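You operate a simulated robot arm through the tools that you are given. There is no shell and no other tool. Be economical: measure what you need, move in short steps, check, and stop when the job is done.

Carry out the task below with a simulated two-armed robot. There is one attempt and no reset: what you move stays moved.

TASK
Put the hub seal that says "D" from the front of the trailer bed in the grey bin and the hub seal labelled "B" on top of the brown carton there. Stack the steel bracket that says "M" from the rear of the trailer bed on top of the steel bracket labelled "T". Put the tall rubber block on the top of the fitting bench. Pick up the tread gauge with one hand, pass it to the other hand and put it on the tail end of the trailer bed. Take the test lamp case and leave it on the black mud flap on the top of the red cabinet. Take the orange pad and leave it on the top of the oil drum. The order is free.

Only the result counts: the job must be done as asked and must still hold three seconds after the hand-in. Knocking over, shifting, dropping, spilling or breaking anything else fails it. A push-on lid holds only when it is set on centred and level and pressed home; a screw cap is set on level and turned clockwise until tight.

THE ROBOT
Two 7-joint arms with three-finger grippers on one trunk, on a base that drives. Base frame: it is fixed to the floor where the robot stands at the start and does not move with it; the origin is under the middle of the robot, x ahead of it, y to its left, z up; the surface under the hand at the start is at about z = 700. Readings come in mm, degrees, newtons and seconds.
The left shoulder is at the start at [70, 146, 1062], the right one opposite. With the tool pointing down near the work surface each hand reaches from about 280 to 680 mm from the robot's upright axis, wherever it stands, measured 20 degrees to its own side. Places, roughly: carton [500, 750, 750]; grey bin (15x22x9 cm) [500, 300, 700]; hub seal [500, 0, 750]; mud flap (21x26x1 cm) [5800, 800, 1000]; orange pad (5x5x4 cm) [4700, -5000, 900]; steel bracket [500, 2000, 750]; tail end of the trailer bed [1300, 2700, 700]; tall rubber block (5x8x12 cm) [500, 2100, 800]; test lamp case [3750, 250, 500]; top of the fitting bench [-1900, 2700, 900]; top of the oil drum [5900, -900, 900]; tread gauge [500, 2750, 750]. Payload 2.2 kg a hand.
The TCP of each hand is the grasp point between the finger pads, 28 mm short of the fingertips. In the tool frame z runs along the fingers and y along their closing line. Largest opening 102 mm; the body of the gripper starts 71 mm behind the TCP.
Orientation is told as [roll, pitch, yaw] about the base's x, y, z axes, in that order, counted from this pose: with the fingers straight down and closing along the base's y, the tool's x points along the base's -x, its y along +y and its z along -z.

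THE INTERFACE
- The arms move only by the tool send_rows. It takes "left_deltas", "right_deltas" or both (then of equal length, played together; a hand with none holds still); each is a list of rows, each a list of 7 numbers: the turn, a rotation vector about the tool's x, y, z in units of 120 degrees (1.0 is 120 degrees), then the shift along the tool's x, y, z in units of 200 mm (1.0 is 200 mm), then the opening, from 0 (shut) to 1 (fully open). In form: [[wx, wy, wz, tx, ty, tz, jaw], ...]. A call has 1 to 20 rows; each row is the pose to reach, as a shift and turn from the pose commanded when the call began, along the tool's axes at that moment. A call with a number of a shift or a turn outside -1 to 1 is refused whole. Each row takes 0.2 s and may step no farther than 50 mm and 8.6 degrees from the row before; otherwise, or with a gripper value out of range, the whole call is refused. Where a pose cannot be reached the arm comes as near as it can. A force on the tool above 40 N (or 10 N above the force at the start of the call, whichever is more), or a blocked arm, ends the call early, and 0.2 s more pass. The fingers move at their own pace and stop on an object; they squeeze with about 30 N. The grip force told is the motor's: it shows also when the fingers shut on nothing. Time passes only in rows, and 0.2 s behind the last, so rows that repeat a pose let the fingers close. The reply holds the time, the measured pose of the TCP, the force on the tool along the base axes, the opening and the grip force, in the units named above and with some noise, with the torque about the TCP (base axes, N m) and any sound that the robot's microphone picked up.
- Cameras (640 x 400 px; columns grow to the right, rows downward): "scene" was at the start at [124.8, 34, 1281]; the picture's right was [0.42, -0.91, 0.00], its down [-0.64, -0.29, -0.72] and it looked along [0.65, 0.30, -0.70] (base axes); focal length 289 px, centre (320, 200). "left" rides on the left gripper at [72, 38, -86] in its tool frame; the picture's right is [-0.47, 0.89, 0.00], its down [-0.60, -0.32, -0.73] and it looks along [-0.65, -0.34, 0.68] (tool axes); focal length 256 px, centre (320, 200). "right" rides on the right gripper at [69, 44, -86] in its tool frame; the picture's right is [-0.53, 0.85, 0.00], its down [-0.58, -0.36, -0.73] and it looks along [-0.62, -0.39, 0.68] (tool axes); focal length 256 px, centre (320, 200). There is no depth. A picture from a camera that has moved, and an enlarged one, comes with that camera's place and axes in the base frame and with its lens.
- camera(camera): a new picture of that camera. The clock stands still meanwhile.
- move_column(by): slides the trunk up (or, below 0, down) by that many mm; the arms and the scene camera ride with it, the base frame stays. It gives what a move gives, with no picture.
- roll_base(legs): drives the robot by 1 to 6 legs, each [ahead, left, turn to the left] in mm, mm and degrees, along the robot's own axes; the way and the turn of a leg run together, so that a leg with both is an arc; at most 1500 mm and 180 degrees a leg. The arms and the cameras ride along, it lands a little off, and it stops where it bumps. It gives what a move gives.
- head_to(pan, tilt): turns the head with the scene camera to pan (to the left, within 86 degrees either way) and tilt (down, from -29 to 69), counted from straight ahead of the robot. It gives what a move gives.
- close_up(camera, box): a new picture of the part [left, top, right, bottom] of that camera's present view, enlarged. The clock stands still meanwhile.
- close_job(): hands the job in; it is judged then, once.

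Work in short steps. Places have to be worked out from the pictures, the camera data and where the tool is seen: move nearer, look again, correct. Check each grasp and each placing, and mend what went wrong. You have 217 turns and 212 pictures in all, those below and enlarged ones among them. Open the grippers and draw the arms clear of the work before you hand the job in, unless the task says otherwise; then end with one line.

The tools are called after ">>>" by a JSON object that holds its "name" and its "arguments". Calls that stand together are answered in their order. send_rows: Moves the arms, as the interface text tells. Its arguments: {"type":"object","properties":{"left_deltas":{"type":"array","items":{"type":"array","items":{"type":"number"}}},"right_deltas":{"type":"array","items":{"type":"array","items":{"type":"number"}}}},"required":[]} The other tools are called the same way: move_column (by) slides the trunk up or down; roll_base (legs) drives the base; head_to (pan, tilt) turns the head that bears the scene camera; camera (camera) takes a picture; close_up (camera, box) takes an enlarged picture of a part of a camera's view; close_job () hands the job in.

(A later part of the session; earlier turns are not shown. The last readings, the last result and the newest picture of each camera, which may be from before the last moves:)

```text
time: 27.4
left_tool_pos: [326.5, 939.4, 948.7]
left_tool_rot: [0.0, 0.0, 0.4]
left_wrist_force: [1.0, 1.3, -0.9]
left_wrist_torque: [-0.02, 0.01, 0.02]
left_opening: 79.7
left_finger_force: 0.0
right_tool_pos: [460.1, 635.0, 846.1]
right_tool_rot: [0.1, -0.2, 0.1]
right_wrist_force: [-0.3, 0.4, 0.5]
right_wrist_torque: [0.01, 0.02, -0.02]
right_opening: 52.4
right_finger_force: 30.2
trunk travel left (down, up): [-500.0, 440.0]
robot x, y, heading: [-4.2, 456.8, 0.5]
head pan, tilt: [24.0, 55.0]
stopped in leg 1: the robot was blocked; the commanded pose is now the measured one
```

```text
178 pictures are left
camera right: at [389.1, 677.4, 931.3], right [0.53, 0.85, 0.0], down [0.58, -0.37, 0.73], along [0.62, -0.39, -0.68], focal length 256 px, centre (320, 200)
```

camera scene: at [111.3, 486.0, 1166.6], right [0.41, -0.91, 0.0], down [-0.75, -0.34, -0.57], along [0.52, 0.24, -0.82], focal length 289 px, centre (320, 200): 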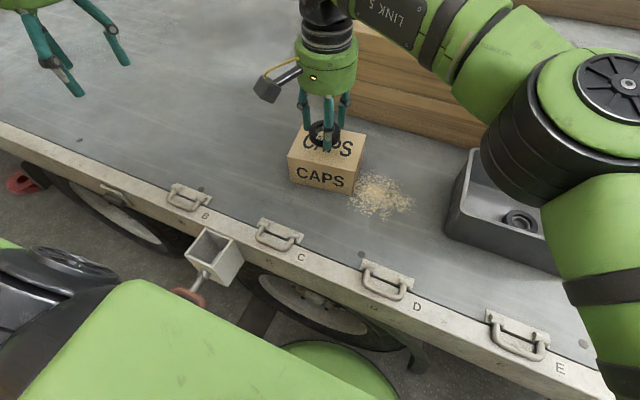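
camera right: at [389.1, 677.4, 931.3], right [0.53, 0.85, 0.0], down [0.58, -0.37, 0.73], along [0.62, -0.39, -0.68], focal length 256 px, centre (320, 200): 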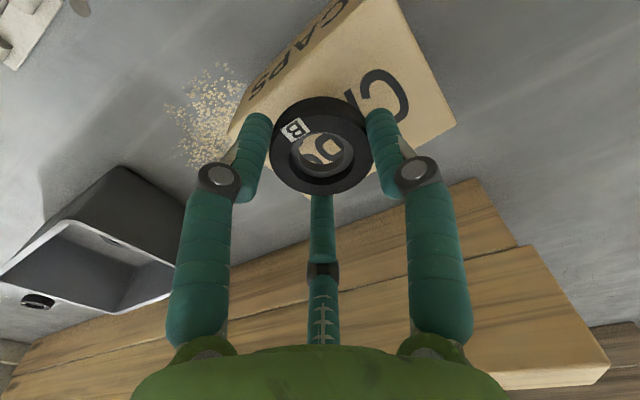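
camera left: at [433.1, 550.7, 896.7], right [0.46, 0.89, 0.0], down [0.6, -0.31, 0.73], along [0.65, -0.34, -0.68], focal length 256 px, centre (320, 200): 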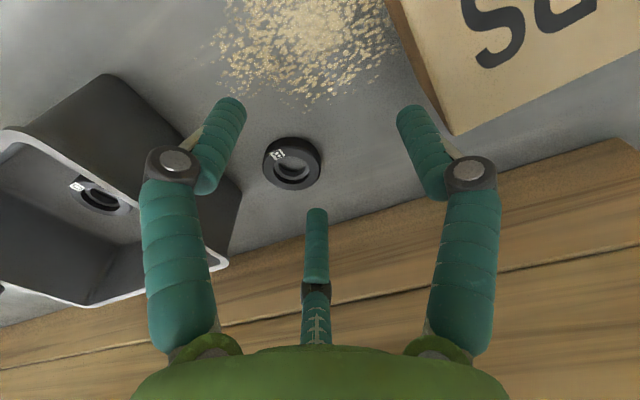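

Going ahead is blocked, so I drive 45 mm left instead, where the arm reaches farther forward.

>>> {"name": "roll_base", "arguments": {"legs": [[-3, 0, 0], [0, 45, 0]]}}

>>> {"name": "send_rows", "arguments": {"right_deltas": [[0, 0, 0, -0.05, -0.1, 0, 0.4], [0, 0, 0, -0.1, -0.22, 0, 0.4], [0, 0, 0, -0.1, -0.22, 0, 0.4]]}}

>>> {"name": "camera", "arguments": {"camera": "right"}}

```text
time: 28.6
left_tool_pos: [322.2, 983.4, 948.7]
left_tool_rot: [0.1, -0.2, 0.3]
left_wrist_force: [0.3, 0.2, -1.0]
left_wrist_torque: [-0.03, 0.02, -0.04]
left_opening: 79.8
left_finger_force: 0.2
right_tool_pos: [456.3, 678.5, 846.5]
right_tool_rot: [0.2, -0.1, 0.1]
right_wrist_force: [0.5, 0.5, -0.4]
right_wrist_torque: [0.0, 0.01, -0.03]
right_opening: 52.6
right_finger_force: 30.3
trunk travel left (down, up): [-500.0, 440.0]
robot x, y, heading: [-8.6, 501.6, 0.3]
head pan, tilt: [24.0, 55.0]
```

```text
time: 29.4
left_tool_pos: [322.4, 984.5, 949.5]
left_tool_rot: [0.0, -0.1, 0.5]
left_wrist_force: [0.1, -0.3, 0.5]
left_wrist_torque: [-0.04, -0.03, -0.02]
left_opening: 79.7
left_finger_force: 0.0
right_tool_pos: [476.9, 634.6, 847.1]
right_tool_rot: [0.0, -0.1, 0.1]
right_wrist_force: [-0.2, -0.2, 0.3]
right_wrist_torque: [-0.01, -0.01, -0.01]
right_opening: 52.7
right_finger_force: 29.9
trunk travel left (down, up): [-500.0, 440.0]
robot x, y, heading: [-4.8, 498.8, 0.5]
head pan, tilt: [24.0, 55.0]
```

```text
177 pictures are left
camera right: at [406.2, 678.7, 932.2], right [0.53, 0.85, 0.0], down [0.58, -0.36, 0.73], along [0.62, -0.39, -0.68], focal length 256 px, centre (320, 200)
```

right: 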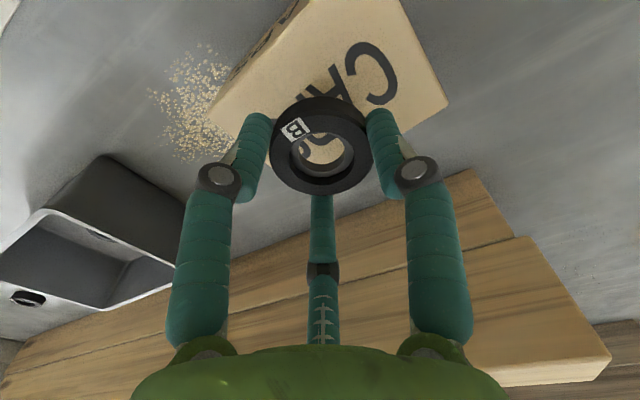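

I'm centred over the carton at (477,635). I lower to about z 811 and check the force.

>>> {"name": "send_rows", "arguments": {"right_deltas": [[0, 0, 0, 0, 0, 0.08, 0.4], [0, 0, 0, 0, 0, 0.14, 0.4], [0, 0, 0, 0, 0, 0.18, 0.4], [0, 0, 0, 0, 0, 0.18, 0.4]]}}

>>> {"name": "close_up", "arguments": {"camera": "scene", "box": [240, 80, 400, 180]}}

```text
time: 30.4
left_tool_pos: [322.6, 985.5, 948.5]
left_tool_rot: [0.1, -0.1, 0.2]
left_wrist_force: [0.6, -0.6, 0.4]
left_wrist_torque: [-0.02, 0.01, 0.02]
left_opening: 79.7
left_finger_force: 0.0
right_tool_pos: [476.6, 633.0, 811.0]
right_tool_rot: [0.1, -0.1, 0.1]
right_wrist_force: [0.2, 0.0, -1.0]
right_wrist_torque: [0.0, 0.0, -0.03]
right_opening: 52.8
right_finger_force: 30.4
trunk travel left (down, up): [-500.0, 440.0]
robot x, y, heading: [-9.1, 502.3, 0.3]
head pan, tilt: [24.0, 55.0]
```

```text
4.00 times, centred on (320, 130) of scene
camera zoom: at [108.4, 530.5, 1166.6], right [0.41, -0.91, 0.0], down [-0.75, -0.34, -0.57], along [0.52, 0.24, -0.82], focal length 1158 px, centre (320, 480)
```

zoom: 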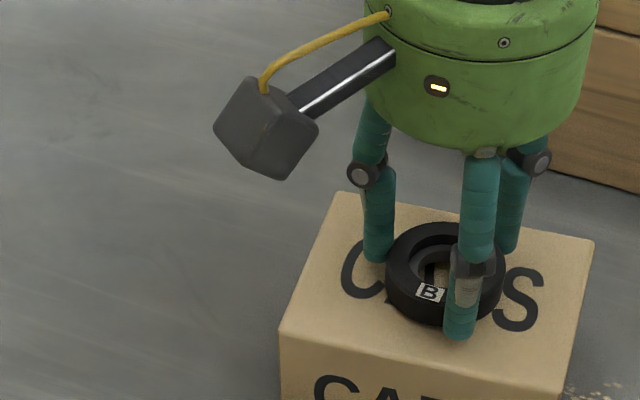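

No contact yet. I go down in 1–2 mm rows until the force shows.

>>> {"name": "send_rows", "arguments": {"right_deltas": [[0, 0, 0, 0, 0, 0.01, 0.4], [0, 0, 0, 0, 0, 0.02, 0.4], [0, 0, 0, 0, 0, 0.02, 0.4]]}}

>>> {"name": "send_rows", "arguments": {"right_deltas": [[0, 0, 0, 0, 0, 0.01, 0.4], [0, 0, 0, 0, 0, 0.015, 0.4], [0, 0, 0, 0, 0, 0.015, 0.4]]}}

>>> {"name": "close_up", "arguments": {"camera": "scene", "box": [240, 80, 400, 180]}}

```text
time: 31.2
left_tool_pos: [322.8, 984.4, 949.2]
left_tool_rot: [0.0, -0.1, 0.4]
left_wrist_force: [0.6, 0.3, -0.7]
left_wrist_torque: [-0.01, -0.01, 0.01]
left_opening: 80.0
left_finger_force: 0.1
right_tool_pos: [476.4, 633.9, 807.2]
right_tool_rot: [0.2, -0.2, 0.0]
right_wrist_force: [1.9, -1.4, 9.5]
right_wrist_torque: [-0.16, 0.09, 0.04]
right_opening: 52.6
right_finger_force: 30.1
trunk travel left (down, up): [-500.0, 440.0]
robot x, y, heading: [-6.1, 498.9, 0.2]
head pan, tilt: [24.0, 55.0]
```

```text
time: 32.0
left_tool_pos: [321.2, 983.5, 949.0]
left_tool_rot: [0.1, -0.2, 0.3]
left_wrist_force: [0.1, -0.6, -0.5]
left_wrist_torque: [-0.01, 0.0, -0.03]
left_opening: 79.8
left_finger_force: 0.0
right_tool_pos: [475.8, 633.7, 805.7]
right_tool_rot: [0.3, -0.6, -0.2]
right_wrist_force: [9.2, 1.0, 34.3]
right_wrist_torque: [0.14, -0.01, -0.01]
right_opening: 52.5
right_finger_force: 30.3
trunk travel left (down, up): [-500.0, 440.0]
robot x, y, heading: [-7.7, 500.8, 0.4]
head pan, tilt: [24.0, 55.0]
```

```text
4.00 times, centred on (320, 130) of scene
camera zoom: at [106.1, 529.4, 1167.2], right [0.41, -0.91, 0.0], down [-0.75, -0.34, -0.58], along [0.52, 0.24, -0.82], focal length 1158 px, centre (320, 480)
```

zoom: 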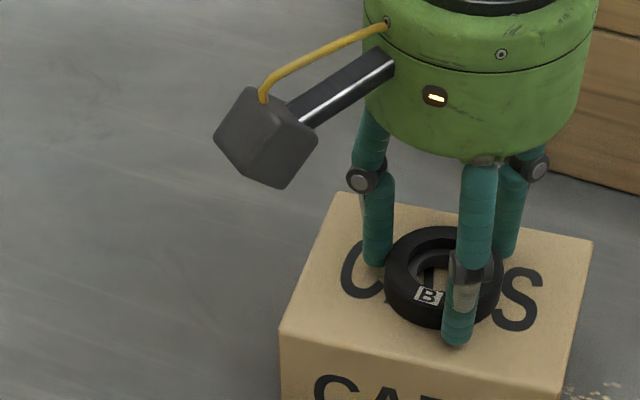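

Contact is made. I ease off 2 mm, release and rise straight up.

>>> {"name": "send_rows", "arguments": {"right_deltas": [[0, 0, 0, 0, 0, -0.012, 0.4], [0, 0, 0, 0, 0, -0.012, 0.6], [0, 0, 0, 0, 0, -0.012, 0.75], [0, 0, 0, 0, 0, -0.012, 0.75], [0, 0, 0, 0, 0, -0.15, 0.75], [0, 0, 0, 0, 0, -0.35, 0.75], [0, 0, 0, 0, 0, -0.55, 0.75], [0, 0, 0, 0, 0, -0.75, 0.75]]}}

>>> {"name": "camera", "arguments": {"camera": "right"}}

>>> {"name": "camera", "arguments": {"camera": "scene"}}

```text
time: 33.8
left_tool_pos: [322.6, 985.0, 950.5]
left_tool_rot: [0.0, -0.1, 0.4]
left_wrist_force: [-0.6, 0.9, 0.0]
left_wrist_torque: [0.0, -0.03, 0.0]
left_opening: 79.4
left_finger_force: 0.1
right_tool_pos: [475.4, 632.8, 953.0]
right_tool_rot: [0.1, -0.1, 0.1]
right_wrist_force: [-0.4, 0.3, -0.9]
right_wrist_torque: [-0.04, -0.01, -0.02]
right_opening: 76.7
right_finger_force: 0.1
trunk travel left (down, up): [-500.0, 440.0]
robot x, y, heading: [-6.5, 500.7, 0.3]
head pan, tilt: [24.0, 55.0]
```

```text
174 pictures are left
camera right: at [404.4, 677.7, 1038.2], right [0.53, 0.85, 0.0], down [0.58, -0.36, 0.73], along [0.62, -0.39, -0.68], focal length 256 px, centre (320, 200)
```

right: 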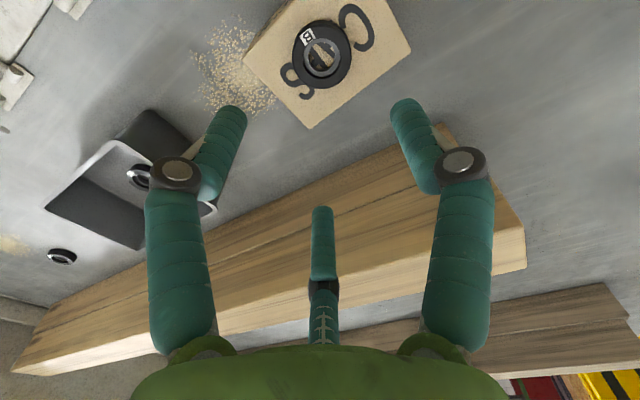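

```text
173 pictures are left
camera scene: at [107.4, 531.1, 1166.7], right [0.41, -0.91, 0.0], down [-0.75, -0.34, -0.57], along [0.52, 0.24, -0.82], focal length 289 px, centre (320, 200)
```

scene: 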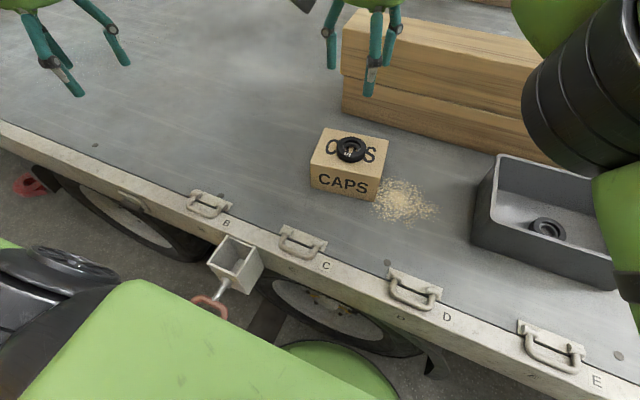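

B lies on the carton and D in the bin. I raise the trunk 100 mm and back off 350 mm to clear the crank, then look left along the trailer.

>>> {"name": "move_column", "arguments": {"by": 100}}

>>> {"name": "roll_base", "arguments": {"legs": [[-350, 0, 0]]}}

>>> {"name": "head_to", "arguments": {"pan": 70, "tilt": 25}}

>>> {"name": "camera", "arguments": {"camera": "scene"}}

```text
time: 35.1
left_tool_pos: [322.8, 983.3, 1049.1]
left_tool_rot: [-0.1, -0.1, 0.3]
left_wrist_force: [0.0, 0.8, -0.5]
left_wrist_torque: [-0.04, -0.01, -0.02]
left_opening: 79.8
left_finger_force: 0.1
right_tool_pos: [477.2, 633.5, 1051.8]
right_tool_rot: [0.2, -0.1, 0.1]
right_wrist_force: [0.2, 0.0, 0.3]
right_wrist_torque: [0.0, 0.02, 0.01]
right_opening: 76.6
right_finger_force: 0.0
trunk travel left (down, up): [-600.0, 340.0]
robot x, y, heading: [-10.0, 501.8, 0.4]
head pan, tilt: [24.0, 55.0]
```

```text
time: 37.3
left_tool_pos: [-15.8, 955.8, 1063.7]
left_tool_rot: [2.2, -0.3, 0.5]
left_wrist_force: [-0.5, -0.2, 0.9]
left_wrist_torque: [0.02, 0.02, 0.01]
left_opening: 79.7
left_finger_force: 0.0
right_tool_pos: [136.5, 603.0, 1056.1]
right_tool_rot: [1.5, -0.1, 0.0]
right_wrist_force: [0.8, 0.0, 0.2]
right_wrist_torque: [0.0, 0.0, -0.01]
right_opening: 76.5
right_finger_force: 0.1
trunk travel left (down, up): [-600.0, 340.0]
robot x, y, heading: [-348.5, 495.5, 0.4]
head pan, tilt: [24.0, 55.0]
stopped in leg 1: the robot was blocked; the commanded pose is now the measured one
```

```text
time: 38.5
left_tool_pos: [-16.6, 955.2, 1064.7]
left_tool_rot: [2.0, -0.2, 0.5]
left_wrist_force: [0.0, -0.3, 0.7]
left_wrist_torque: [-0.02, -0.04, 0.03]
left_opening: 79.4
left_finger_force: 0.0
right_tool_pos: [136.4, 602.6, 1055.3]
right_tool_rot: [1.5, -0.1, 0.1]
right_wrist_force: [0.4, -0.4, -0.2]
right_wrist_torque: [0.0, -0.01, -0.01]
right_opening: 76.4
right_finger_force: 0.1
trunk travel left (down, up): [-600.0, 340.0]
robot x, y, heading: [-346.4, 498.1, 0.3]
head pan, tilt: [70.0, 25.0]
```

```text
172 pictures are left
camera scene: at [-265.1, 551.3, 1312.5], right [0.94, -0.34, -0.01], down [-0.14, -0.37, -0.92], along [0.31, 0.86, -0.4], focal length 289 px, centre (320, 200)
```

scene: 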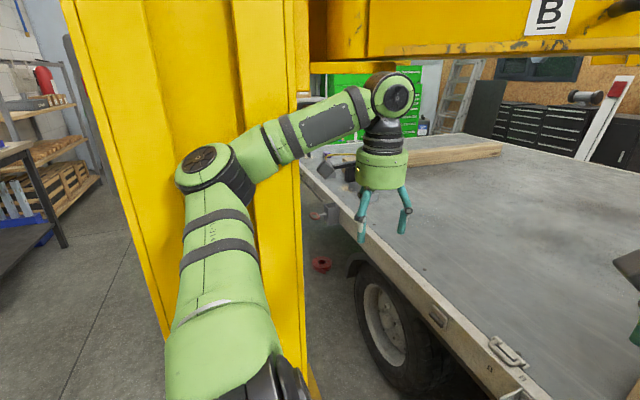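

The base was blocked and seems tilted about 2°, and there is a yellow post close by on the left. I look down around the base before moving further.

>>> {"name": "head_to", "arguments": {"pan": 80, "tilt": 65}}

>>> {"name": "camera", "arguments": {"camera": "scene"}}

>>> {"name": "head_to", "arguments": {"pan": 30, "tilt": 60}}

>>> {"name": "camera", "arguments": {"camera": "scene"}}

>>> {"name": "head_to", "arguments": {"pan": -60, "tilt": 45}}

>>> {"name": "camera", "arguments": {"camera": "scene"}}

```text
time: 39.5
left_tool_pos: [-17.0, 954.7, 1064.4]
left_tool_rot: [2.0, -0.3, 0.6]
left_wrist_force: [0.0, 0.1, -0.3]
left_wrist_torque: [0.04, 0.0, 0.01]
left_opening: 79.0
left_finger_force: 0.0
right_tool_pos: [138.3, 603.5, 1055.4]
right_tool_rot: [1.7, -0.1, 0.2]
right_wrist_force: [-0.5, -0.9, -0.3]
right_wrist_torque: [0.0, 0.01, 0.01]
right_opening: 76.4
right_finger_force: 0.0
trunk travel left (down, up): [-600.0, 340.0]
robot x, y, heading: [-346.2, 497.2, 0.3]
head pan, tilt: [80.0, 65.0]
```

```text
171 pictures are left
camera scene: at [-286.0, 526.0, 1256.3], right [0.99, -0.17, 0.0], down [-0.15, -0.88, -0.45], along [0.07, 0.44, -0.89], focal length 289 px, centre (320, 200)
```

scene: 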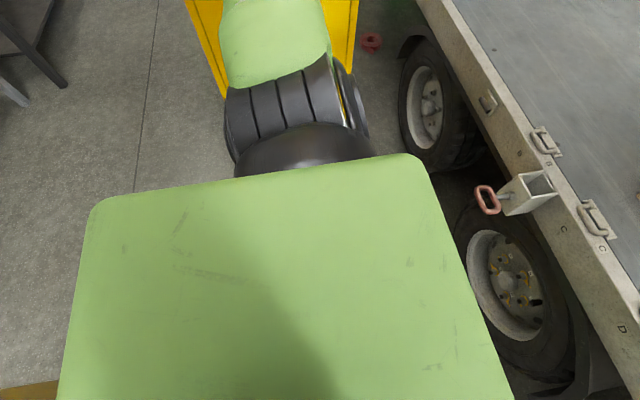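

```text
time: 40.7
left_tool_pos: [-15.1, 954.9, 1065.1]
left_tool_rot: [1.9, -0.3, 0.5]
left_wrist_force: [-0.4, -0.5, 0.2]
left_wrist_torque: [-0.02, 0.02, -0.01]
left_opening: 79.6
left_finger_force: 0.0
right_tool_pos: [136.7, 603.1, 1055.8]
right_tool_rot: [1.6, -0.2, 0.1]
right_wrist_force: [-0.9, -0.8, 0.3]
right_wrist_torque: [-0.03, 0.0, 0.0]
right_opening: 76.3
right_finger_force: 0.1
trunk travel left (down, up): [-600.0, 340.0]
robot x, y, heading: [-347.3, 499.1, 0.3]
head pan, tilt: [30.0, 60.0]
```

```text
170 pictures are left
camera scene: at [-238.7, 499.6, 1261.0], right [0.5, -0.86, -0.02], down [-0.75, -0.42, -0.51], along [0.43, 0.28, -0.86], focal length 289 px, centre (320, 200)
```

scene: 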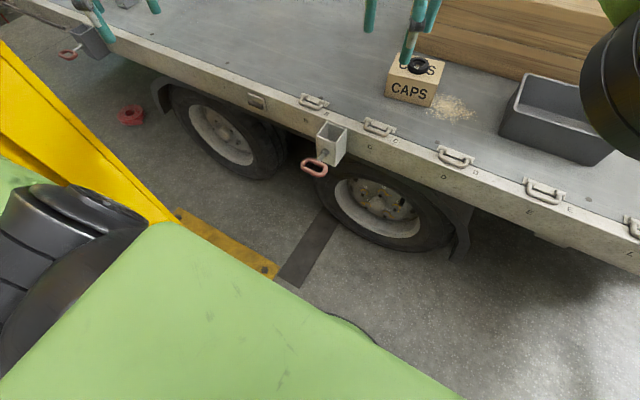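

```text
time: 42.4
left_tool_pos: [-15.0, 955.0, 1065.3]
left_tool_rot: [1.9, -0.3, 0.4]
left_wrist_force: [0.6, 0.0, -0.6]
left_wrist_torque: [0.0, -0.02, -0.01]
left_opening: 79.5
left_finger_force: 0.0
right_tool_pos: [137.2, 603.9, 1055.9]
right_tool_rot: [1.7, 0.0, 0.1]
right_wrist_force: [-0.6, -0.5, 0.2]
right_wrist_torque: [0.0, -0.02, 0.01]
right_opening: 76.4
right_finger_force: 0.1
trunk travel left (down, up): [-600.0, 340.0]
robot x, y, heading: [-352.1, 499.8, 0.6]
head pan, tilt: [-60.0, 45.0]
```

```text
169 pictures are left
camera scene: at [-255.2, 395.3, 1277.8], right [-0.86, -0.5, -0.01], down [-0.36, 0.63, -0.69], along [0.36, -0.59, -0.72], focal length 289 px, centre (320, 200)
```

scene: 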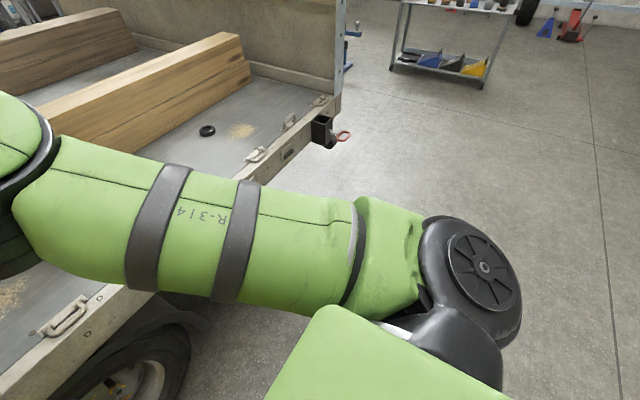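

The left elbow most likely touched the yellow post, tilting the robot slightly. I drive 100 mm forward again to free it and recheck.

>>> {"name": "roll_base", "arguments": {"legs": [[100, 0, 0]]}}

>>> {"name": "head_to", "arguments": {"pan": 86, "tilt": 30}}

>>> {"name": "camera", "arguments": {"camera": "scene"}}

```text
time: 43.5
left_tool_pos: [79.4, 954.8, 1066.2]
left_tool_rot: [2.0, -0.6, 0.4]
left_wrist_force: [0.0, -0.6, -0.7]
left_wrist_torque: [0.01, 0.02, 0.0]
left_opening: 79.5
left_finger_force: 0.0
right_tool_pos: [231.0, 602.7, 1057.7]
right_tool_rot: [1.6, -0.5, 0.1]
right_wrist_force: [-0.7, -0.8, -0.1]
right_wrist_torque: [0.03, -0.02, -0.01]
right_opening: 76.4
right_finger_force: 0.0
trunk travel left (down, up): [-600.0, 340.0]
robot x, y, heading: [-250.1, 495.3, 0.2]
head pan, tilt: [-60.0, 45.0]
```

```text
time: 45.8
left_tool_pos: [80.0, 954.8, 1066.2]
left_tool_rot: [2.0, -0.5, 0.4]
left_wrist_force: [-0.5, -0.2, -0.2]
left_wrist_torque: [0.03, 0.0, 0.01]
left_opening: 79.4
left_finger_force: 0.0
right_tool_pos: [230.7, 604.1, 1059.0]
right_tool_rot: [1.6, -0.5, 0.0]
right_wrist_force: [-0.2, -0.2, 0.3]
right_wrist_torque: [-0.05, 0.02, 0.0]
right_opening: 76.5
right_finger_force: 0.0
trunk travel left (down, up): [-600.0, 340.0]
robot x, y, heading: [-244.6, 494.5, 0.1]
head pan, tilt: [85.9, 30.0]
```

```text
168 pictures are left
camera scene: at [-196.6, 555.0, 1305.0], right [1.0, -0.07, 0.0], down [-0.03, -0.48, -0.88], along [0.06, 0.88, -0.48], focal length 289 px, centre (320, 200)
```

scene: 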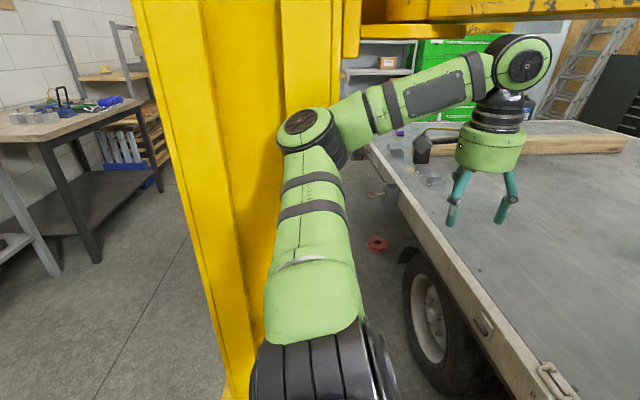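

The tilt persists, so the elbow is probably still rubbing the post's face. I drive 200 mm to the right, into free floor, and check the tilt.

>>> {"name": "roll_base", "arguments": {"legs": [[0, -200, 0]]}}

>>> {"name": "camera", "arguments": {"camera": "scene"}}

```text
time: 47.4
left_tool_pos: [84.8, 784.3, 1050.5]
left_tool_rot: [0.4, -0.1, 0.5]
left_wrist_force: [0.3, 0.2, 0.4]
left_wrist_torque: [0.0, 0.05, 0.01]
left_opening: 79.3
left_finger_force: 0.1
right_tool_pos: [237.3, 433.7, 1051.8]
right_tool_rot: [0.0, -0.1, 0.3]
right_wrist_force: [0.3, -0.2, 0.1]
right_wrist_torque: [-0.01, 0.02, 0.01]
right_opening: 76.4
right_finger_force: 0.1
trunk travel left (down, up): [-600.0, 340.0]
robot x, y, heading: [-247.6, 300.5, 0.6]
head pan, tilt: [85.9, 30.0]
```

```text
167 pictures are left
camera scene: at [-189.0, 390.2, 1302.5], right [1.0, -0.06, 0.0], down [-0.03, -0.5, -0.87], along [0.05, 0.86, -0.5], focal length 289 px, centre (320, 200)
```

scene: 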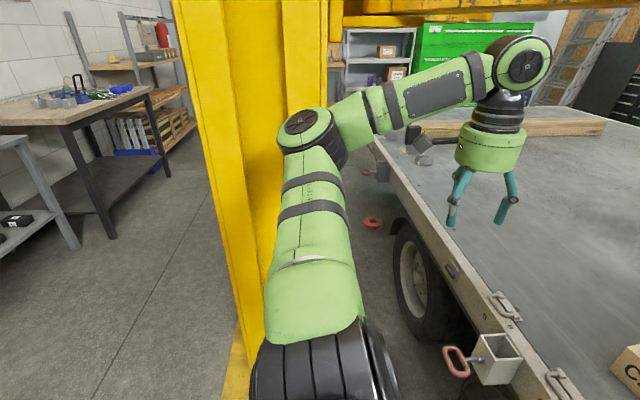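

The tilt is gone. The post stands at about x −415..−140 from y≈1000 on, so the gap to the trailer is too narrow; I must go round its other side. I turn 90° left to see the way.

>>> {"name": "roll_base", "arguments": {"legs": [[-100, 0, 0], [0, 0, 90]]}}

>>> {"name": "head_to", "arguments": {"pan": 10, "tilt": 25}}

>>> {"name": "camera", "arguments": {"camera": "scene"}}

>>> {"name": "head_to", "arguments": {"pan": 70, "tilt": 30}}

>>> {"name": "camera", "arguments": {"camera": "scene"}}

```text
time: 52.3
left_tool_pos: [-823.7, 637.6, 1051.0]
left_tool_rot: [0.4, -0.3, 89.3]
left_wrist_force: [-0.4, -1.1, 0.3]
left_wrist_torque: [0.0, 0.0, 0.02]
left_opening: 79.5
left_finger_force: 0.1
right_tool_pos: [-468.4, 784.0, 1052.1]
right_tool_rot: [0.1, -0.2, 89.0]
right_wrist_force: [0.5, -0.4, -0.3]
right_wrist_torque: [0.0, -0.01, 0.02]
right_opening: 76.5
right_finger_force: 0.0
trunk travel left (down, up): [-600.0, 340.0]
robot x, y, heading: [-346.2, 297.6, 89.1]
head pan, tilt: [85.9, 30.0]
```

```text
time: 53.8
left_tool_pos: [-822.8, 638.1, 1050.8]
left_tool_rot: [0.5, -0.2, 89.3]
left_wrist_force: [-0.1, 0.1, 0.8]
left_wrist_torque: [0.01, 0.02, 0.01]
left_opening: 79.6
left_finger_force: 0.1
right_tool_pos: [-468.2, 782.9, 1053.0]
right_tool_rot: [0.1, -0.1, 89.0]
right_wrist_force: [0.2, 0.0, -0.4]
right_wrist_torque: [0.02, 0.02, -0.05]
right_opening: 76.6
right_finger_force: 0.1
trunk travel left (down, up): [-600.0, 340.0]
robot x, y, heading: [-346.5, 296.0, 89.2]
head pan, tilt: [10.0, 25.0]
```

```text
166 pictures are left
camera scene: at [-359.2, 438.5, 1310.6], right [0.99, 0.16, 0.0], down [0.07, -0.42, -0.91], along [-0.14, 0.89, -0.42], focal length 289 px, centre (320, 200)
```

scene: 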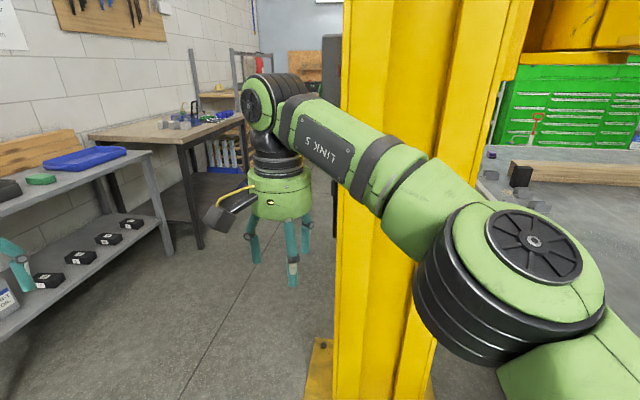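

```text
time: 55.1
left_tool_pos: [-822.9, 638.3, 1051.5]
left_tool_rot: [0.4, -0.2, 89.3]
left_wrist_force: [-0.2, -0.3, 0.1]
left_wrist_torque: [-0.01, -0.04, 0.01]
left_opening: 79.8
left_finger_force: 0.1
right_tool_pos: [-468.5, 782.8, 1052.4]
right_tool_rot: [0.1, -0.1, 89.0]
right_wrist_force: [-1.1, -0.2, 0.8]
right_wrist_torque: [0.02, -0.03, 0.01]
right_opening: 76.4
right_finger_force: 0.0
trunk travel left (down, up): [-600.0, 340.0]
robot x, y, heading: [-349.8, 301.0, 89.0]
head pan, tilt: [70.0, 30.0]
```

```text
165 pictures are left
camera scene: at [-429.0, 379.9, 1302.7], right [0.36, 0.93, 0.0], down [0.47, -0.18, -0.87], along [-0.81, 0.31, -0.5], focal length 289 px, centre (320, 200)
```

scene: 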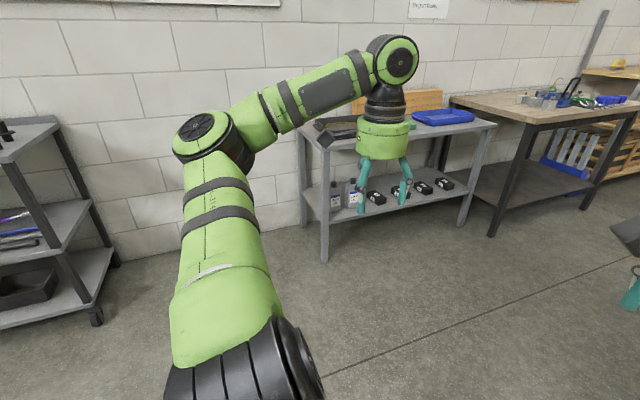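

The corridor between the post (x≈−410) and the wall benches (x≈−1650) is free floor about 1.2 m wide. I strafe left to its middle, drive ahead 700 mm and look.

>>> {"name": "roll_base", "arguments": {"legs": [[0, 700, 0], [0, 0, 1], [700, 0, 0]]}}

>>> {"name": "head_to", "arguments": {"pan": -20, "tilt": 30}}

>>> {"name": "camera", "arguments": {"camera": "scene"}}

```text
time: 62.7
left_tool_pos: [-1523.8, 1339.0, 1051.2]
left_tool_rot: [0.4, -0.2, 90.0]
left_wrist_force: [0.6, -0.5, -0.4]
left_wrist_torque: [0.04, 0.03, 0.03]
left_opening: 79.6
left_finger_force: 0.1
right_tool_pos: [-1172.1, 1488.2, 1053.4]
right_tool_rot: [0.1, -0.2, 89.7]
right_wrist_force: [0.1, -0.1, 0.5]
right_wrist_torque: [0.01, -0.02, 0.0]
right_opening: 76.6
right_finger_force: 0.0
trunk travel left (down, up): [-600.0, 340.0]
robot x, y, heading: [-1042.2, 1005.2, 89.9]
head pan, tilt: [70.0, 30.0]
```

```text
time: 64.3
left_tool_pos: [-1525.2, 1338.0, 1052.3]
left_tool_rot: [0.4, -0.1, 89.9]
left_wrist_force: [-0.4, 0.4, 0.4]
left_wrist_torque: [0.02, -0.01, -0.01]
left_opening: 79.7
left_finger_force: 0.0
right_tool_pos: [-1172.5, 1488.4, 1052.9]
right_tool_rot: [0.0, -0.2, 89.7]
right_wrist_force: [0.3, 0.8, 0.6]
right_wrist_torque: [-0.03, -0.02, 0.0]
right_opening: 76.4
right_finger_force: 0.1
trunk travel left (down, up): [-600.0, 340.0]
robot x, y, heading: [-1040.6, 1005.6, 89.9]
head pan, tilt: [-20.0, 30.0]
```

```text
164 pictures are left
camera scene: at [-1011.6, 1139.0, 1302.6], right [0.94, -0.34, 0.0], down [-0.17, -0.47, -0.87], along [0.3, 0.81, -0.5], focal length 289 px, centre (320, 200)
```

scene: 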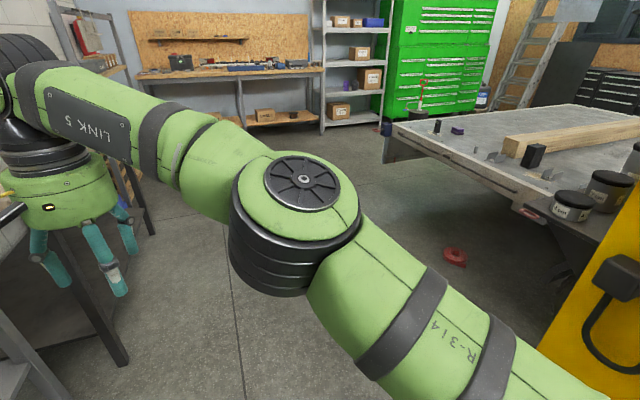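

The floor ahead is clear, with a shelf of jars on the far side of the post to avoid. I drive ahead 1100 mm to pass it and look right.

>>> {"name": "roll_base", "arguments": {"legs": [[1100, 0, 0]]}}

>>> {"name": "head_to", "arguments": {"pan": -60, "tilt": 30}}

>>> {"name": "camera", "arguments": {"camera": "scene"}}

```text
time: 70.0
left_tool_pos: [-1531.7, 2438.3, 1050.6]
left_tool_rot: [0.4, -0.2, 90.6]
left_wrist_force: [-0.3, -0.3, 0.1]
left_wrist_torque: [-0.01, 0.01, -0.06]
left_opening: 79.5
left_finger_force: 0.0
right_tool_pos: [-1180.7, 2592.2, 1053.4]
right_tool_rot: [0.1, -0.2, 90.3]
right_wrist_force: [-0.9, 0.4, -0.5]
right_wrist_torque: [0.05, 0.05, 0.0]
right_opening: 76.6
right_finger_force: 0.1
trunk travel left (down, up): [-600.0, 340.0]
robot x, y, heading: [-1047.6, 2106.4, 90.4]
head pan, tilt: [-20.0, 30.0]
```

```text
time: 71.1
left_tool_pos: [-1530.2, 2438.0, 1052.1]
left_tool_rot: [0.4, -0.2, 90.6]
left_wrist_force: [0.8, -0.9, 0.4]
left_wrist_torque: [-0.01, -0.02, -0.01]
left_opening: 79.5
left_finger_force: 0.0
right_tool_pos: [-1180.6, 2592.8, 1053.7]
right_tool_rot: [0.1, -0.2, 90.4]
right_wrist_force: [0.8, 0.4, 0.0]
right_wrist_torque: [0.0, 0.01, 0.0]
right_opening: 76.3
right_finger_force: 0.0
trunk travel left (down, up): [-600.0, 340.0]
robot x, y, heading: [-1045.1, 2110.1, 90.4]
head pan, tilt: [-60.0, 30.0]
```

```text
163 pictures are left
camera scene: at [-968.2, 2205.1, 1302.6], right [0.51, -0.86, 0.0], down [-0.43, -0.25, -0.87], along [0.75, 0.44, -0.5], focal length 289 px, centre (320, 200)
```

scene: 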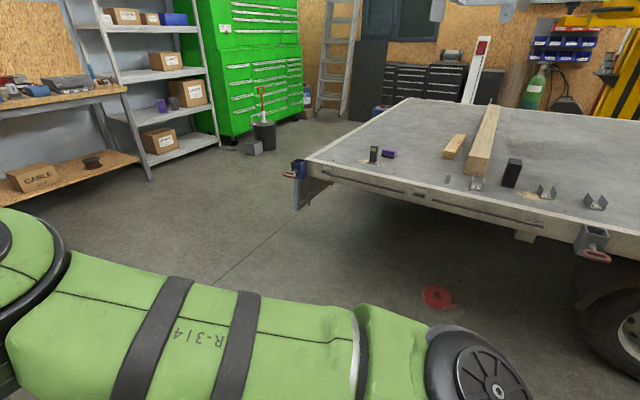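

From here I see the rear of the bed: brackets, the tall rubber block and small items near its edge, with clear floor in front. I strafe right, turn to face the trailer, and look again.

>>> {"name": "roll_base", "arguments": {"legs": [[0, -500, 0], [150, 0, 0], [0, 0, -90]]}}

>>> {"name": "head_to", "arguments": {"pan": 0, "tilt": 30}}

>>> {"name": "camera", "arguments": {"camera": "scene"}}

```text
time: 78.8
left_tool_pos: [-213.9, 2750.2, 1052.1]
left_tool_rot: [0.4, -0.2, 0.9]
left_wrist_force: [1.0, -0.9, 0.0]
left_wrist_torque: [-0.01, -0.01, -0.01]
left_opening: 79.1
left_finger_force: 0.0
right_tool_pos: [-59.6, 2399.3, 1052.8]
right_tool_rot: [0.2, -0.2, 0.6]
right_wrist_force: [-0.2, 0.3, 0.9]
right_wrist_torque: [-0.01, 0.0, 0.01]
right_opening: 76.3
right_finger_force: 0.1
trunk travel left (down, up): [-600.0, 340.0]
robot x, y, heading: [-539.4, 2261.5, 0.5]
head pan, tilt: [-60.0, 30.0]
```

```text
time: 80.1
left_tool_pos: [-214.7, 2748.5, 1051.8]
left_tool_rot: [0.3, -0.2, 0.8]
left_wrist_force: [-1.2, 0.8, 0.2]
left_wrist_torque: [0.0, 0.0, -0.01]
left_opening: 79.5
left_finger_force: 0.1
right_tool_pos: [-59.7, 2399.7, 1052.8]
right_tool_rot: [0.1, -0.2, 0.6]
right_wrist_force: [-0.3, 0.8, 0.2]
right_wrist_torque: [0.0, 0.0, 0.0]
right_opening: 76.5
right_finger_force: 0.1
trunk travel left (down, up): [-600.0, 340.0]
robot x, y, heading: [-542.7, 2261.5, 0.7]
head pan, tilt: [0.0, 30.0]
```

```text
162 pictures are left
camera scene: at [-400.8, 2263.9, 1302.7], right [0.01, -1.0, 0.0], down [-0.5, -0.01, -0.87], along [0.87, 0.01, -0.5], focal length 289 px, centre (320, 200)
```

scene: 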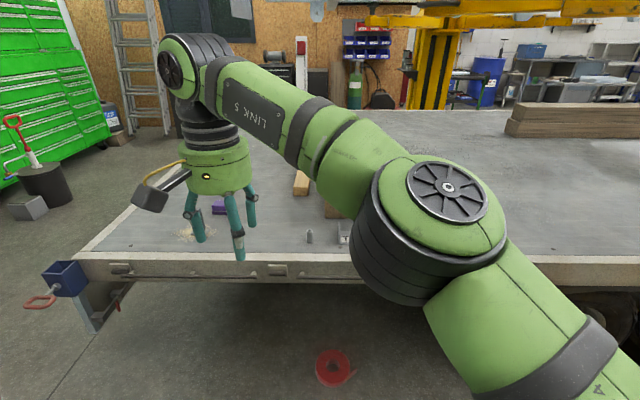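

The right arm hides the bed; I swing the right hand out to its own side. A red disc lies on the floor at about (354,2210), under the bed's edge, which I will keep clear of.

>>> {"name": "send_rows", "arguments": {"right_deltas": [[0, 0, 0, 0.05, -0.2, 0, 0.75], [0, 0, 0, 0.1, -0.42, 0, 0.75], [0, 0, 0, 0.15, -0.64, 0, 0.75], [0, 0, 0, 0.2, -0.86, 0, 0.75], [0, 0, 0, 0.25, -1.0, 0, 0.75]]}}

>>> {"name": "send_rows", "arguments": {"right_deltas": [[0, 0, 0, 0, -0.2, 0, 0.75], [0, 0, 0, 0, -0.42, 0, 0.75], [0, 0, 0, 0, -0.64, 0, 0.75], [0, 0, 0, 0, -0.8, 0, 0.75]]}}

>>> {"name": "head_to", "arguments": {"pan": 0, "tilt": 35}}

>>> {"name": "camera", "arguments": {"camera": "scene"}}

```text
time: 81.3
left_tool_pos: [-215.0, 2749.5, 1052.1]
left_tool_rot: [0.5, -0.3, 0.9]
left_wrist_force: [-0.1, -0.2, 0.1]
left_wrist_torque: [-0.01, 0.01, 0.01]
left_opening: 79.6
left_finger_force: 0.1
right_tool_pos: [-106.6, 2197.2, 1052.2]
right_tool_rot: [0.1, -0.2, 0.7]
right_wrist_force: [-0.3, 0.5, 0.0]
right_wrist_torque: [-0.05, -0.01, -0.02]
right_opening: 76.6
right_finger_force: 0.1
trunk travel left (down, up): [-600.0, 340.0]
robot x, y, heading: [-543.6, 2266.2, 1.0]
head pan, tilt: [0.0, 30.0]
```

```text
time: 82.3
left_tool_pos: [-215.2, 2747.2, 1051.8]
left_tool_rot: [0.5, -0.3, 0.9]
left_wrist_force: [0.4, 0.3, 0.1]
left_wrist_torque: [0.02, 0.0, -0.01]
left_opening: 79.8
left_finger_force: 0.1
right_tool_pos: [-106.3, 2036.2, 1053.1]
right_tool_rot: [0.2, -0.2, 0.7]
right_wrist_force: [0.2, 0.5, 0.4]
right_wrist_torque: [0.0, -0.01, 0.04]
right_opening: 76.4
right_finger_force: 0.1
trunk travel left (down, up): [-600.0, 340.0]
robot x, y, heading: [-541.8, 2260.5, 0.5]
head pan, tilt: [0.0, 30.0]
```

```text
time: 83.0
left_tool_pos: [-214.2, 2748.9, 1052.3]
left_tool_rot: [0.4, -0.2, 0.9]
left_wrist_force: [-0.4, -0.5, 0.3]
left_wrist_torque: [-0.02, -0.02, -0.02]
left_opening: 79.6
left_finger_force: 0.1
right_tool_pos: [-105.1, 2038.5, 1052.8]
right_tool_rot: [0.1, -0.2, 0.6]
right_wrist_force: [-0.3, -0.7, 0.5]
right_wrist_torque: [0.03, 0.01, -0.02]
right_opening: 76.7
right_finger_force: 0.0
trunk travel left (down, up): [-600.0, 340.0]
robot x, y, heading: [-541.8, 2259.4, 0.5]
head pan, tilt: [0.0, 35.0]
```

```text
161 pictures are left
camera scene: at [-403.1, 2264.1, 1294.9], right [0.01, -1.0, 0.0], down [-0.57, -0.01, -0.82], along [0.82, 0.01, -0.57], focal length 289 px, centre (320, 200)
```

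scene: 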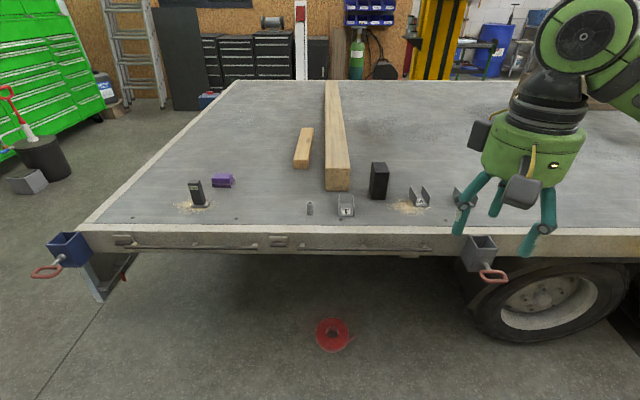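

Now the rear of the bed is visible. I enlarge the two groups of objects.

>>> {"name": "close_up", "arguments": {"camera": "scene", "box": [300, 150, 460, 250]}}

>>> {"name": "close_up", "arguments": {"camera": "scene", "box": [170, 160, 266, 220]}}

>>> {"name": "close_up", "arguments": {"camera": "scene", "box": [420, 170, 500, 220]}}

```text
4.00 times, centred on (380, 200) of scene
camera zoom: at [-403.1, 2264.1, 1294.9], right [0.01, -1.0, 0.0], down [-0.57, -0.01, -0.82], along [0.82, 0.01, -0.57], focal length 1158 px, centre (80, 200)
```

zoom: 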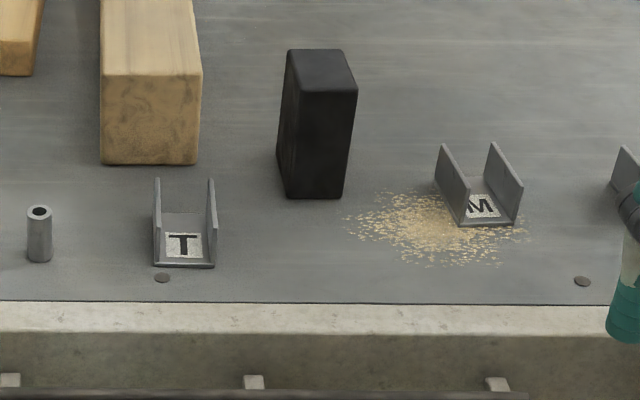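

```text
6.67 times, centred on (218, 190) of scene
camera zoom: at [-403.1, 2264.1, 1294.9], right [0.01, -1.0, 0.0], down [-0.57, -0.01, -0.82], along [0.82, 0.01, -0.57], focal length 1930 px, centre (1000, 267)
```

zoom: 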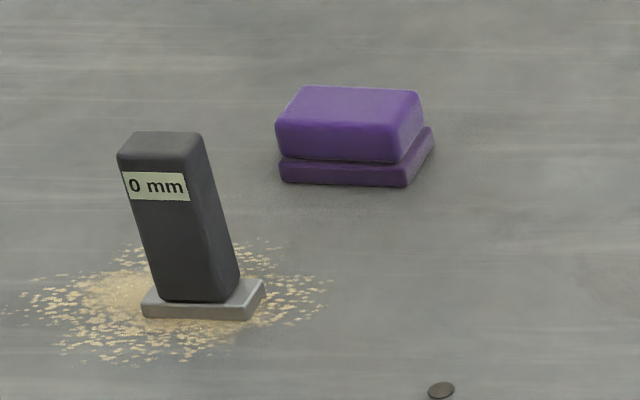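

```text
8.00 times, centred on (460, 195) of scene
camera zoom: at [-403.1, 2264.1, 1294.9], right [0.01, -1.0, 0.0], down [-0.57, -0.01, -0.82], along [0.82, 0.01, -0.57], focal length 2316 px, centre (-800, 240)
```

zoom: 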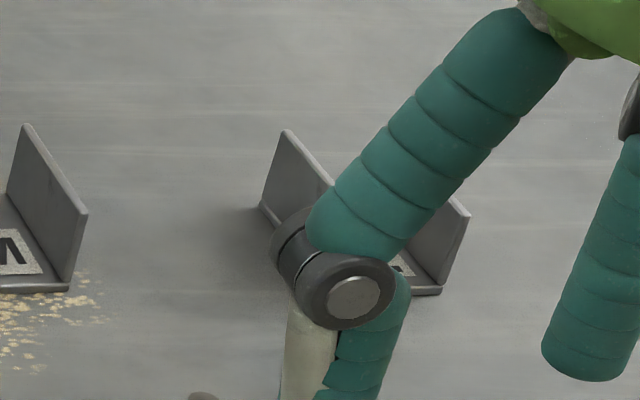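

T is at about (388,2183), M at (440,1914), the rubber block at (474,2060) and the gauge at (412,2689). I drive to about (−60,2080), which keeps clear of the red disc, and look.

>>> {"name": "roll_base", "arguments": {"legs": [[0, -180, -0.5], [480, 0, 0]]}}

>>> {"name": "head_to", "arguments": {"pan": -5, "tilt": 50}}

>>> {"name": "camera", "arguments": {"camera": "scene"}}

>>> {"name": "camera", "arguments": {"camera": "right"}}

```text
time: 87.0
left_tool_pos: [274.7, 2563.8, 1051.7]
left_tool_rot: [0.4, -0.4, 0.2]
left_wrist_force: [-0.6, 0.3, 0.4]
left_wrist_torque: [-0.02, -0.01, -0.01]
left_opening: 79.4
left_finger_force: 0.0
right_tool_pos: [372.7, 1853.0, 1052.1]
right_tool_rot: [0.1, -0.2, -0.1]
right_wrist_force: [-0.5, 0.2, -0.1]
right_wrist_torque: [-0.01, -0.01, -0.02]
right_opening: 76.5
right_finger_force: 0.0
trunk travel left (down, up): [-600.0, 340.0]
robot x, y, heading: [-58.7, 2085.7, -0.1]
head pan, tilt: [0.0, 35.0]
```

```text
time: 87.7
left_tool_pos: [275.4, 2565.9, 1052.3]
left_tool_rot: [0.4, -0.2, 0.2]
left_wrist_force: [0.3, -0.4, 0.0]
left_wrist_torque: [0.0, 0.0, 0.01]
left_opening: 79.5
left_finger_force: 0.0
right_tool_pos: [372.9, 1853.4, 1052.8]
right_tool_rot: [0.2, -0.3, -0.2]
right_wrist_force: [-1.0, 0.0, 0.6]
right_wrist_torque: [0.01, 0.0, 0.04]
right_opening: 76.6
right_finger_force: 0.1
trunk travel left (down, up): [-600.0, 340.0]
robot x, y, heading: [-59.2, 2086.1, -0.1]
head pan, tilt: [-5.0, 50.0]
```

```text
157 pictures are left
camera scene: at [67.9, 2076.5, 1273.2], right [-0.09, -1.0, 0.0], down [-0.76, 0.07, -0.64], along [0.64, -0.06, -0.77], focal length 289 px, centre (320, 200)
```

scene: 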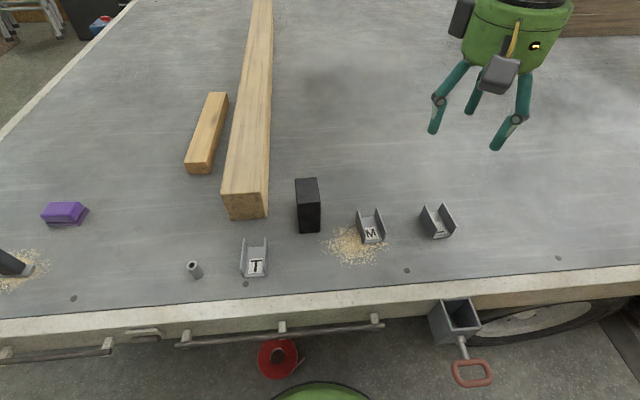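

```text
156 pictures are left
camera right: at [302.8, 1897.1, 1137.4], right [0.54, 0.84, 0.0], down [0.57, -0.37, 0.73], along [0.62, -0.39, -0.68], focal length 256 px, centre (320, 200)
```

right: 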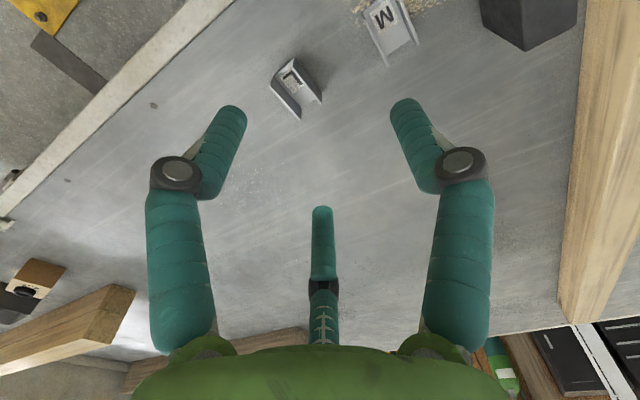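

>>> {"name": "close_up", "arguments": {"camera": "scene", "box": [330, 190, 426, 250]}}

>>> {"name": "close_up", "arguments": {"camera": "scene", "box": [206, 225, 302, 285]}}

```text
6.67 times, centred on (378, 220) of scene
camera zoom: at [67.9, 2076.5, 1273.2], right [-0.09, -1.0, 0.0], down [-0.76, 0.07, -0.64], along [0.64, -0.06, -0.77], focal length 1930 px, centre (-67, 67)
```

zoom: 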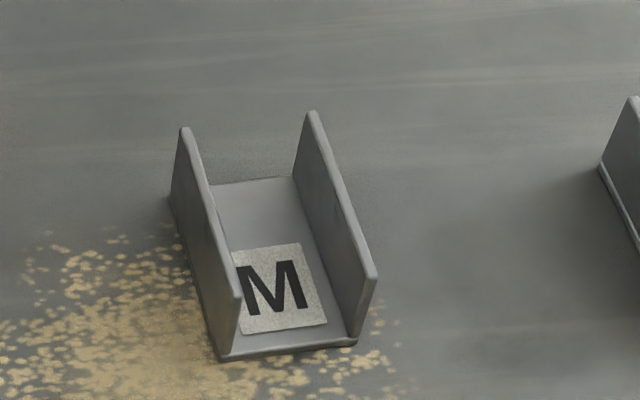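

```text
6.67 times, centred on (254, 255) of scene
camera zoom: at [67.9, 2076.5, 1273.2], right [-0.09, -1.0, 0.0], down [-0.76, 0.07, -0.64], along [0.64, -0.06, -0.77], focal length 1930 px, centre (760, -167)
```

zoom: 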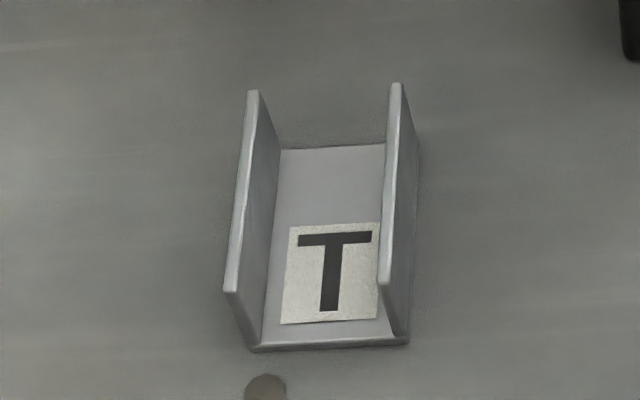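

M: centre (444,1925), yaw about +4.4°, 71×46 mm, 40 mm high. T: centre (383,2188), yaw about −1°. I take the right hand over M, turned to its yaw.

>>> {"name": "send_rows", "arguments": {"right_deltas": [[0, 0, 0, -0.07, 0.07, 0.18, 0.85], [0, 0, -0.01, -0.14, 0.14, 0.36, 0.85], [0, 0, -0.02, -0.21, 0.21, 0.54, 0.85], [0, 0, -0.03, -0.28, 0.28, 0.72, 0.85], [0, 0, -0.038, -0.355, 0.36, 0.9, 0.85], [0, 0, -0.038, -0.355, 0.36, 1.0, 0.85]]}}

>>> {"name": "camera", "arguments": {"camera": "right"}}

```text
time: 89.1
left_tool_pos: [274.5, 2564.6, 1051.6]
left_tool_rot: [0.5, -0.2, 0.0]
left_wrist_force: [0.3, -0.6, -0.2]
left_wrist_torque: [-0.01, 0.01, -0.01]
left_opening: 80.0
left_finger_force: 0.1
right_tool_pos: [444.0, 1924.9, 852.9]
right_tool_rot: [0.1, -0.2, 4.5]
right_wrist_force: [0.1, 0.0, -0.4]
right_wrist_torque: [0.02, 0.01, 0.03]
right_opening: 86.8
right_finger_force: 0.1
trunk travel left (down, up): [-600.0, 340.0]
robot x, y, heading: [-57.8, 2084.0, 0.3]
head pan, tilt: [-5.0, 50.0]
```

```text
153 pictures are left
camera right: at [370.0, 1964.0, 938.0], right [0.47, 0.88, 0.0], down [0.6, -0.32, 0.73], along [0.65, -0.34, -0.68], focal length 256 px, centre (320, 200)
```

right: 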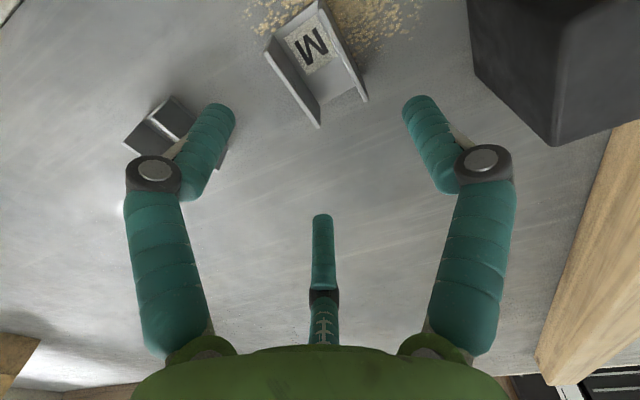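

The wrist view agrees with M's centre within 2 mm. I descend to z≈738 and close on its outer walls.

>>> {"name": "send_rows", "arguments": {"right_deltas": [[0, 0, 0, 0, 0.008, 0.2, 0.8], [0, 0, 0, 0, 0.008, 0.4, 0.8], [0, 0, 0, 0, 0.008, 0.57, 0.8], [0, 0, 0, 0, 0.008, 0.57, 0.6], [0, 0, 0, 0, 0.008, 0.57, 0.4], [0, 0, 0, 0, 0.008, 0.57, 0.3], [0, 0, 0, 0, 0.008, 0.57, 0.3]]}}

>>> {"name": "camera", "arguments": {"camera": "right"}}

```text
time: 90.7
left_tool_pos: [273.9, 2565.6, 1051.7]
left_tool_rot: [0.4, -0.3, 0.1]
left_wrist_force: [0.3, 0.2, 0.6]
left_wrist_torque: [0.0, 0.01, 0.01]
left_opening: 79.4
left_finger_force: 0.1
right_tool_pos: [444.7, 1927.7, 737.5]
right_tool_rot: [0.2, -0.2, 4.4]
right_wrist_force: [2.5, 1.3, 5.4]
right_wrist_torque: [0.3, -0.37, -0.06]
right_opening: 62.5
right_finger_force: 29.9
trunk travel left (down, up): [-600.0, 340.0]
robot x, y, heading: [-57.4, 2085.1, -0.1]
head pan, tilt: [-5.0, 50.0]
```

```text
152 pictures are left
camera right: at [370.8, 1966.0, 822.8], right [0.47, 0.88, 0.0], down [0.6, -0.32, 0.73], along [0.65, -0.34, -0.68], focal length 256 px, centre (320, 200)
```

right: 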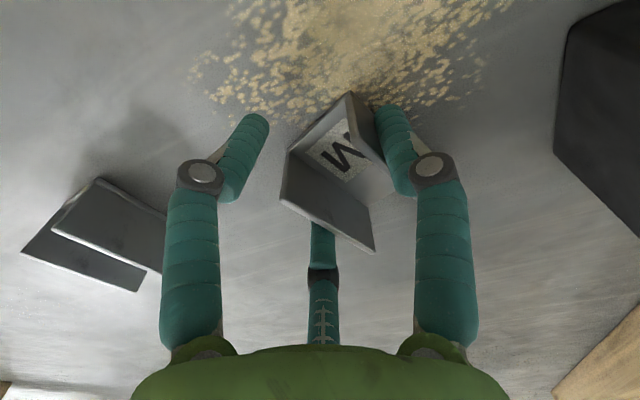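

The opening stopped at 62.5 mm and M looks turned between the fingers. I look closely from the scene camera before going on.

>>> {"name": "close_up", "arguments": {"camera": "scene", "box": [300, 160, 460, 260]}}

>>> {"name": "close_up", "arguments": {"camera": "right", "box": [220, 70, 460, 220]}}

```text
4.00 times, centred on (380, 210) of scene
camera zoom: at [67.5, 2077.0, 1273.1], right [-0.09, -1.0, 0.0], down [-0.76, 0.07, -0.64], along [0.64, -0.06, -0.77], focal length 1158 px, centre (80, 160)
```

zoom: 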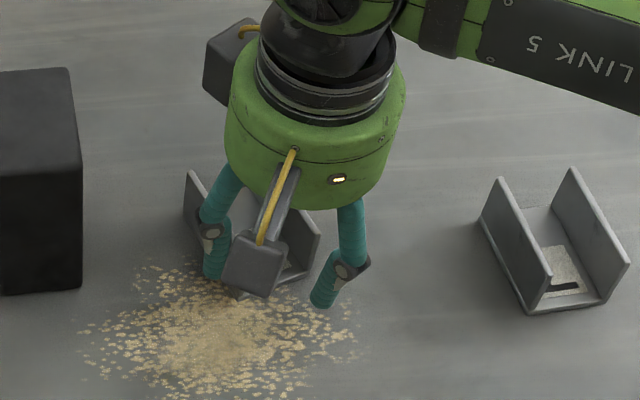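

```text
2.67 times, centred on (340, 145) of right
camera zoom: at [370.8, 1966.0, 822.8], right [0.47, 0.88, 0.0], down [0.6, -0.32, 0.73], along [0.65, -0.34, -0.68], focal length 683 px, centre (267, 347)
```

zoom: 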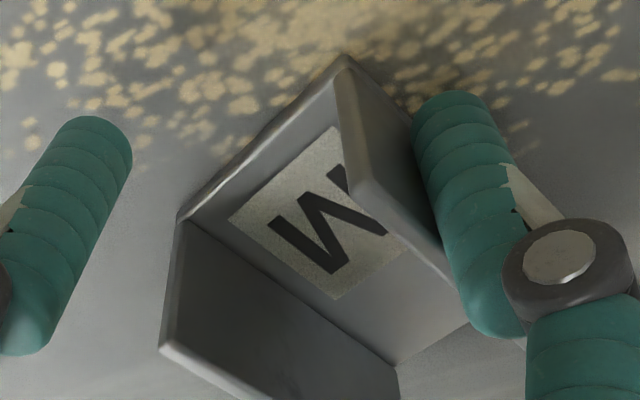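

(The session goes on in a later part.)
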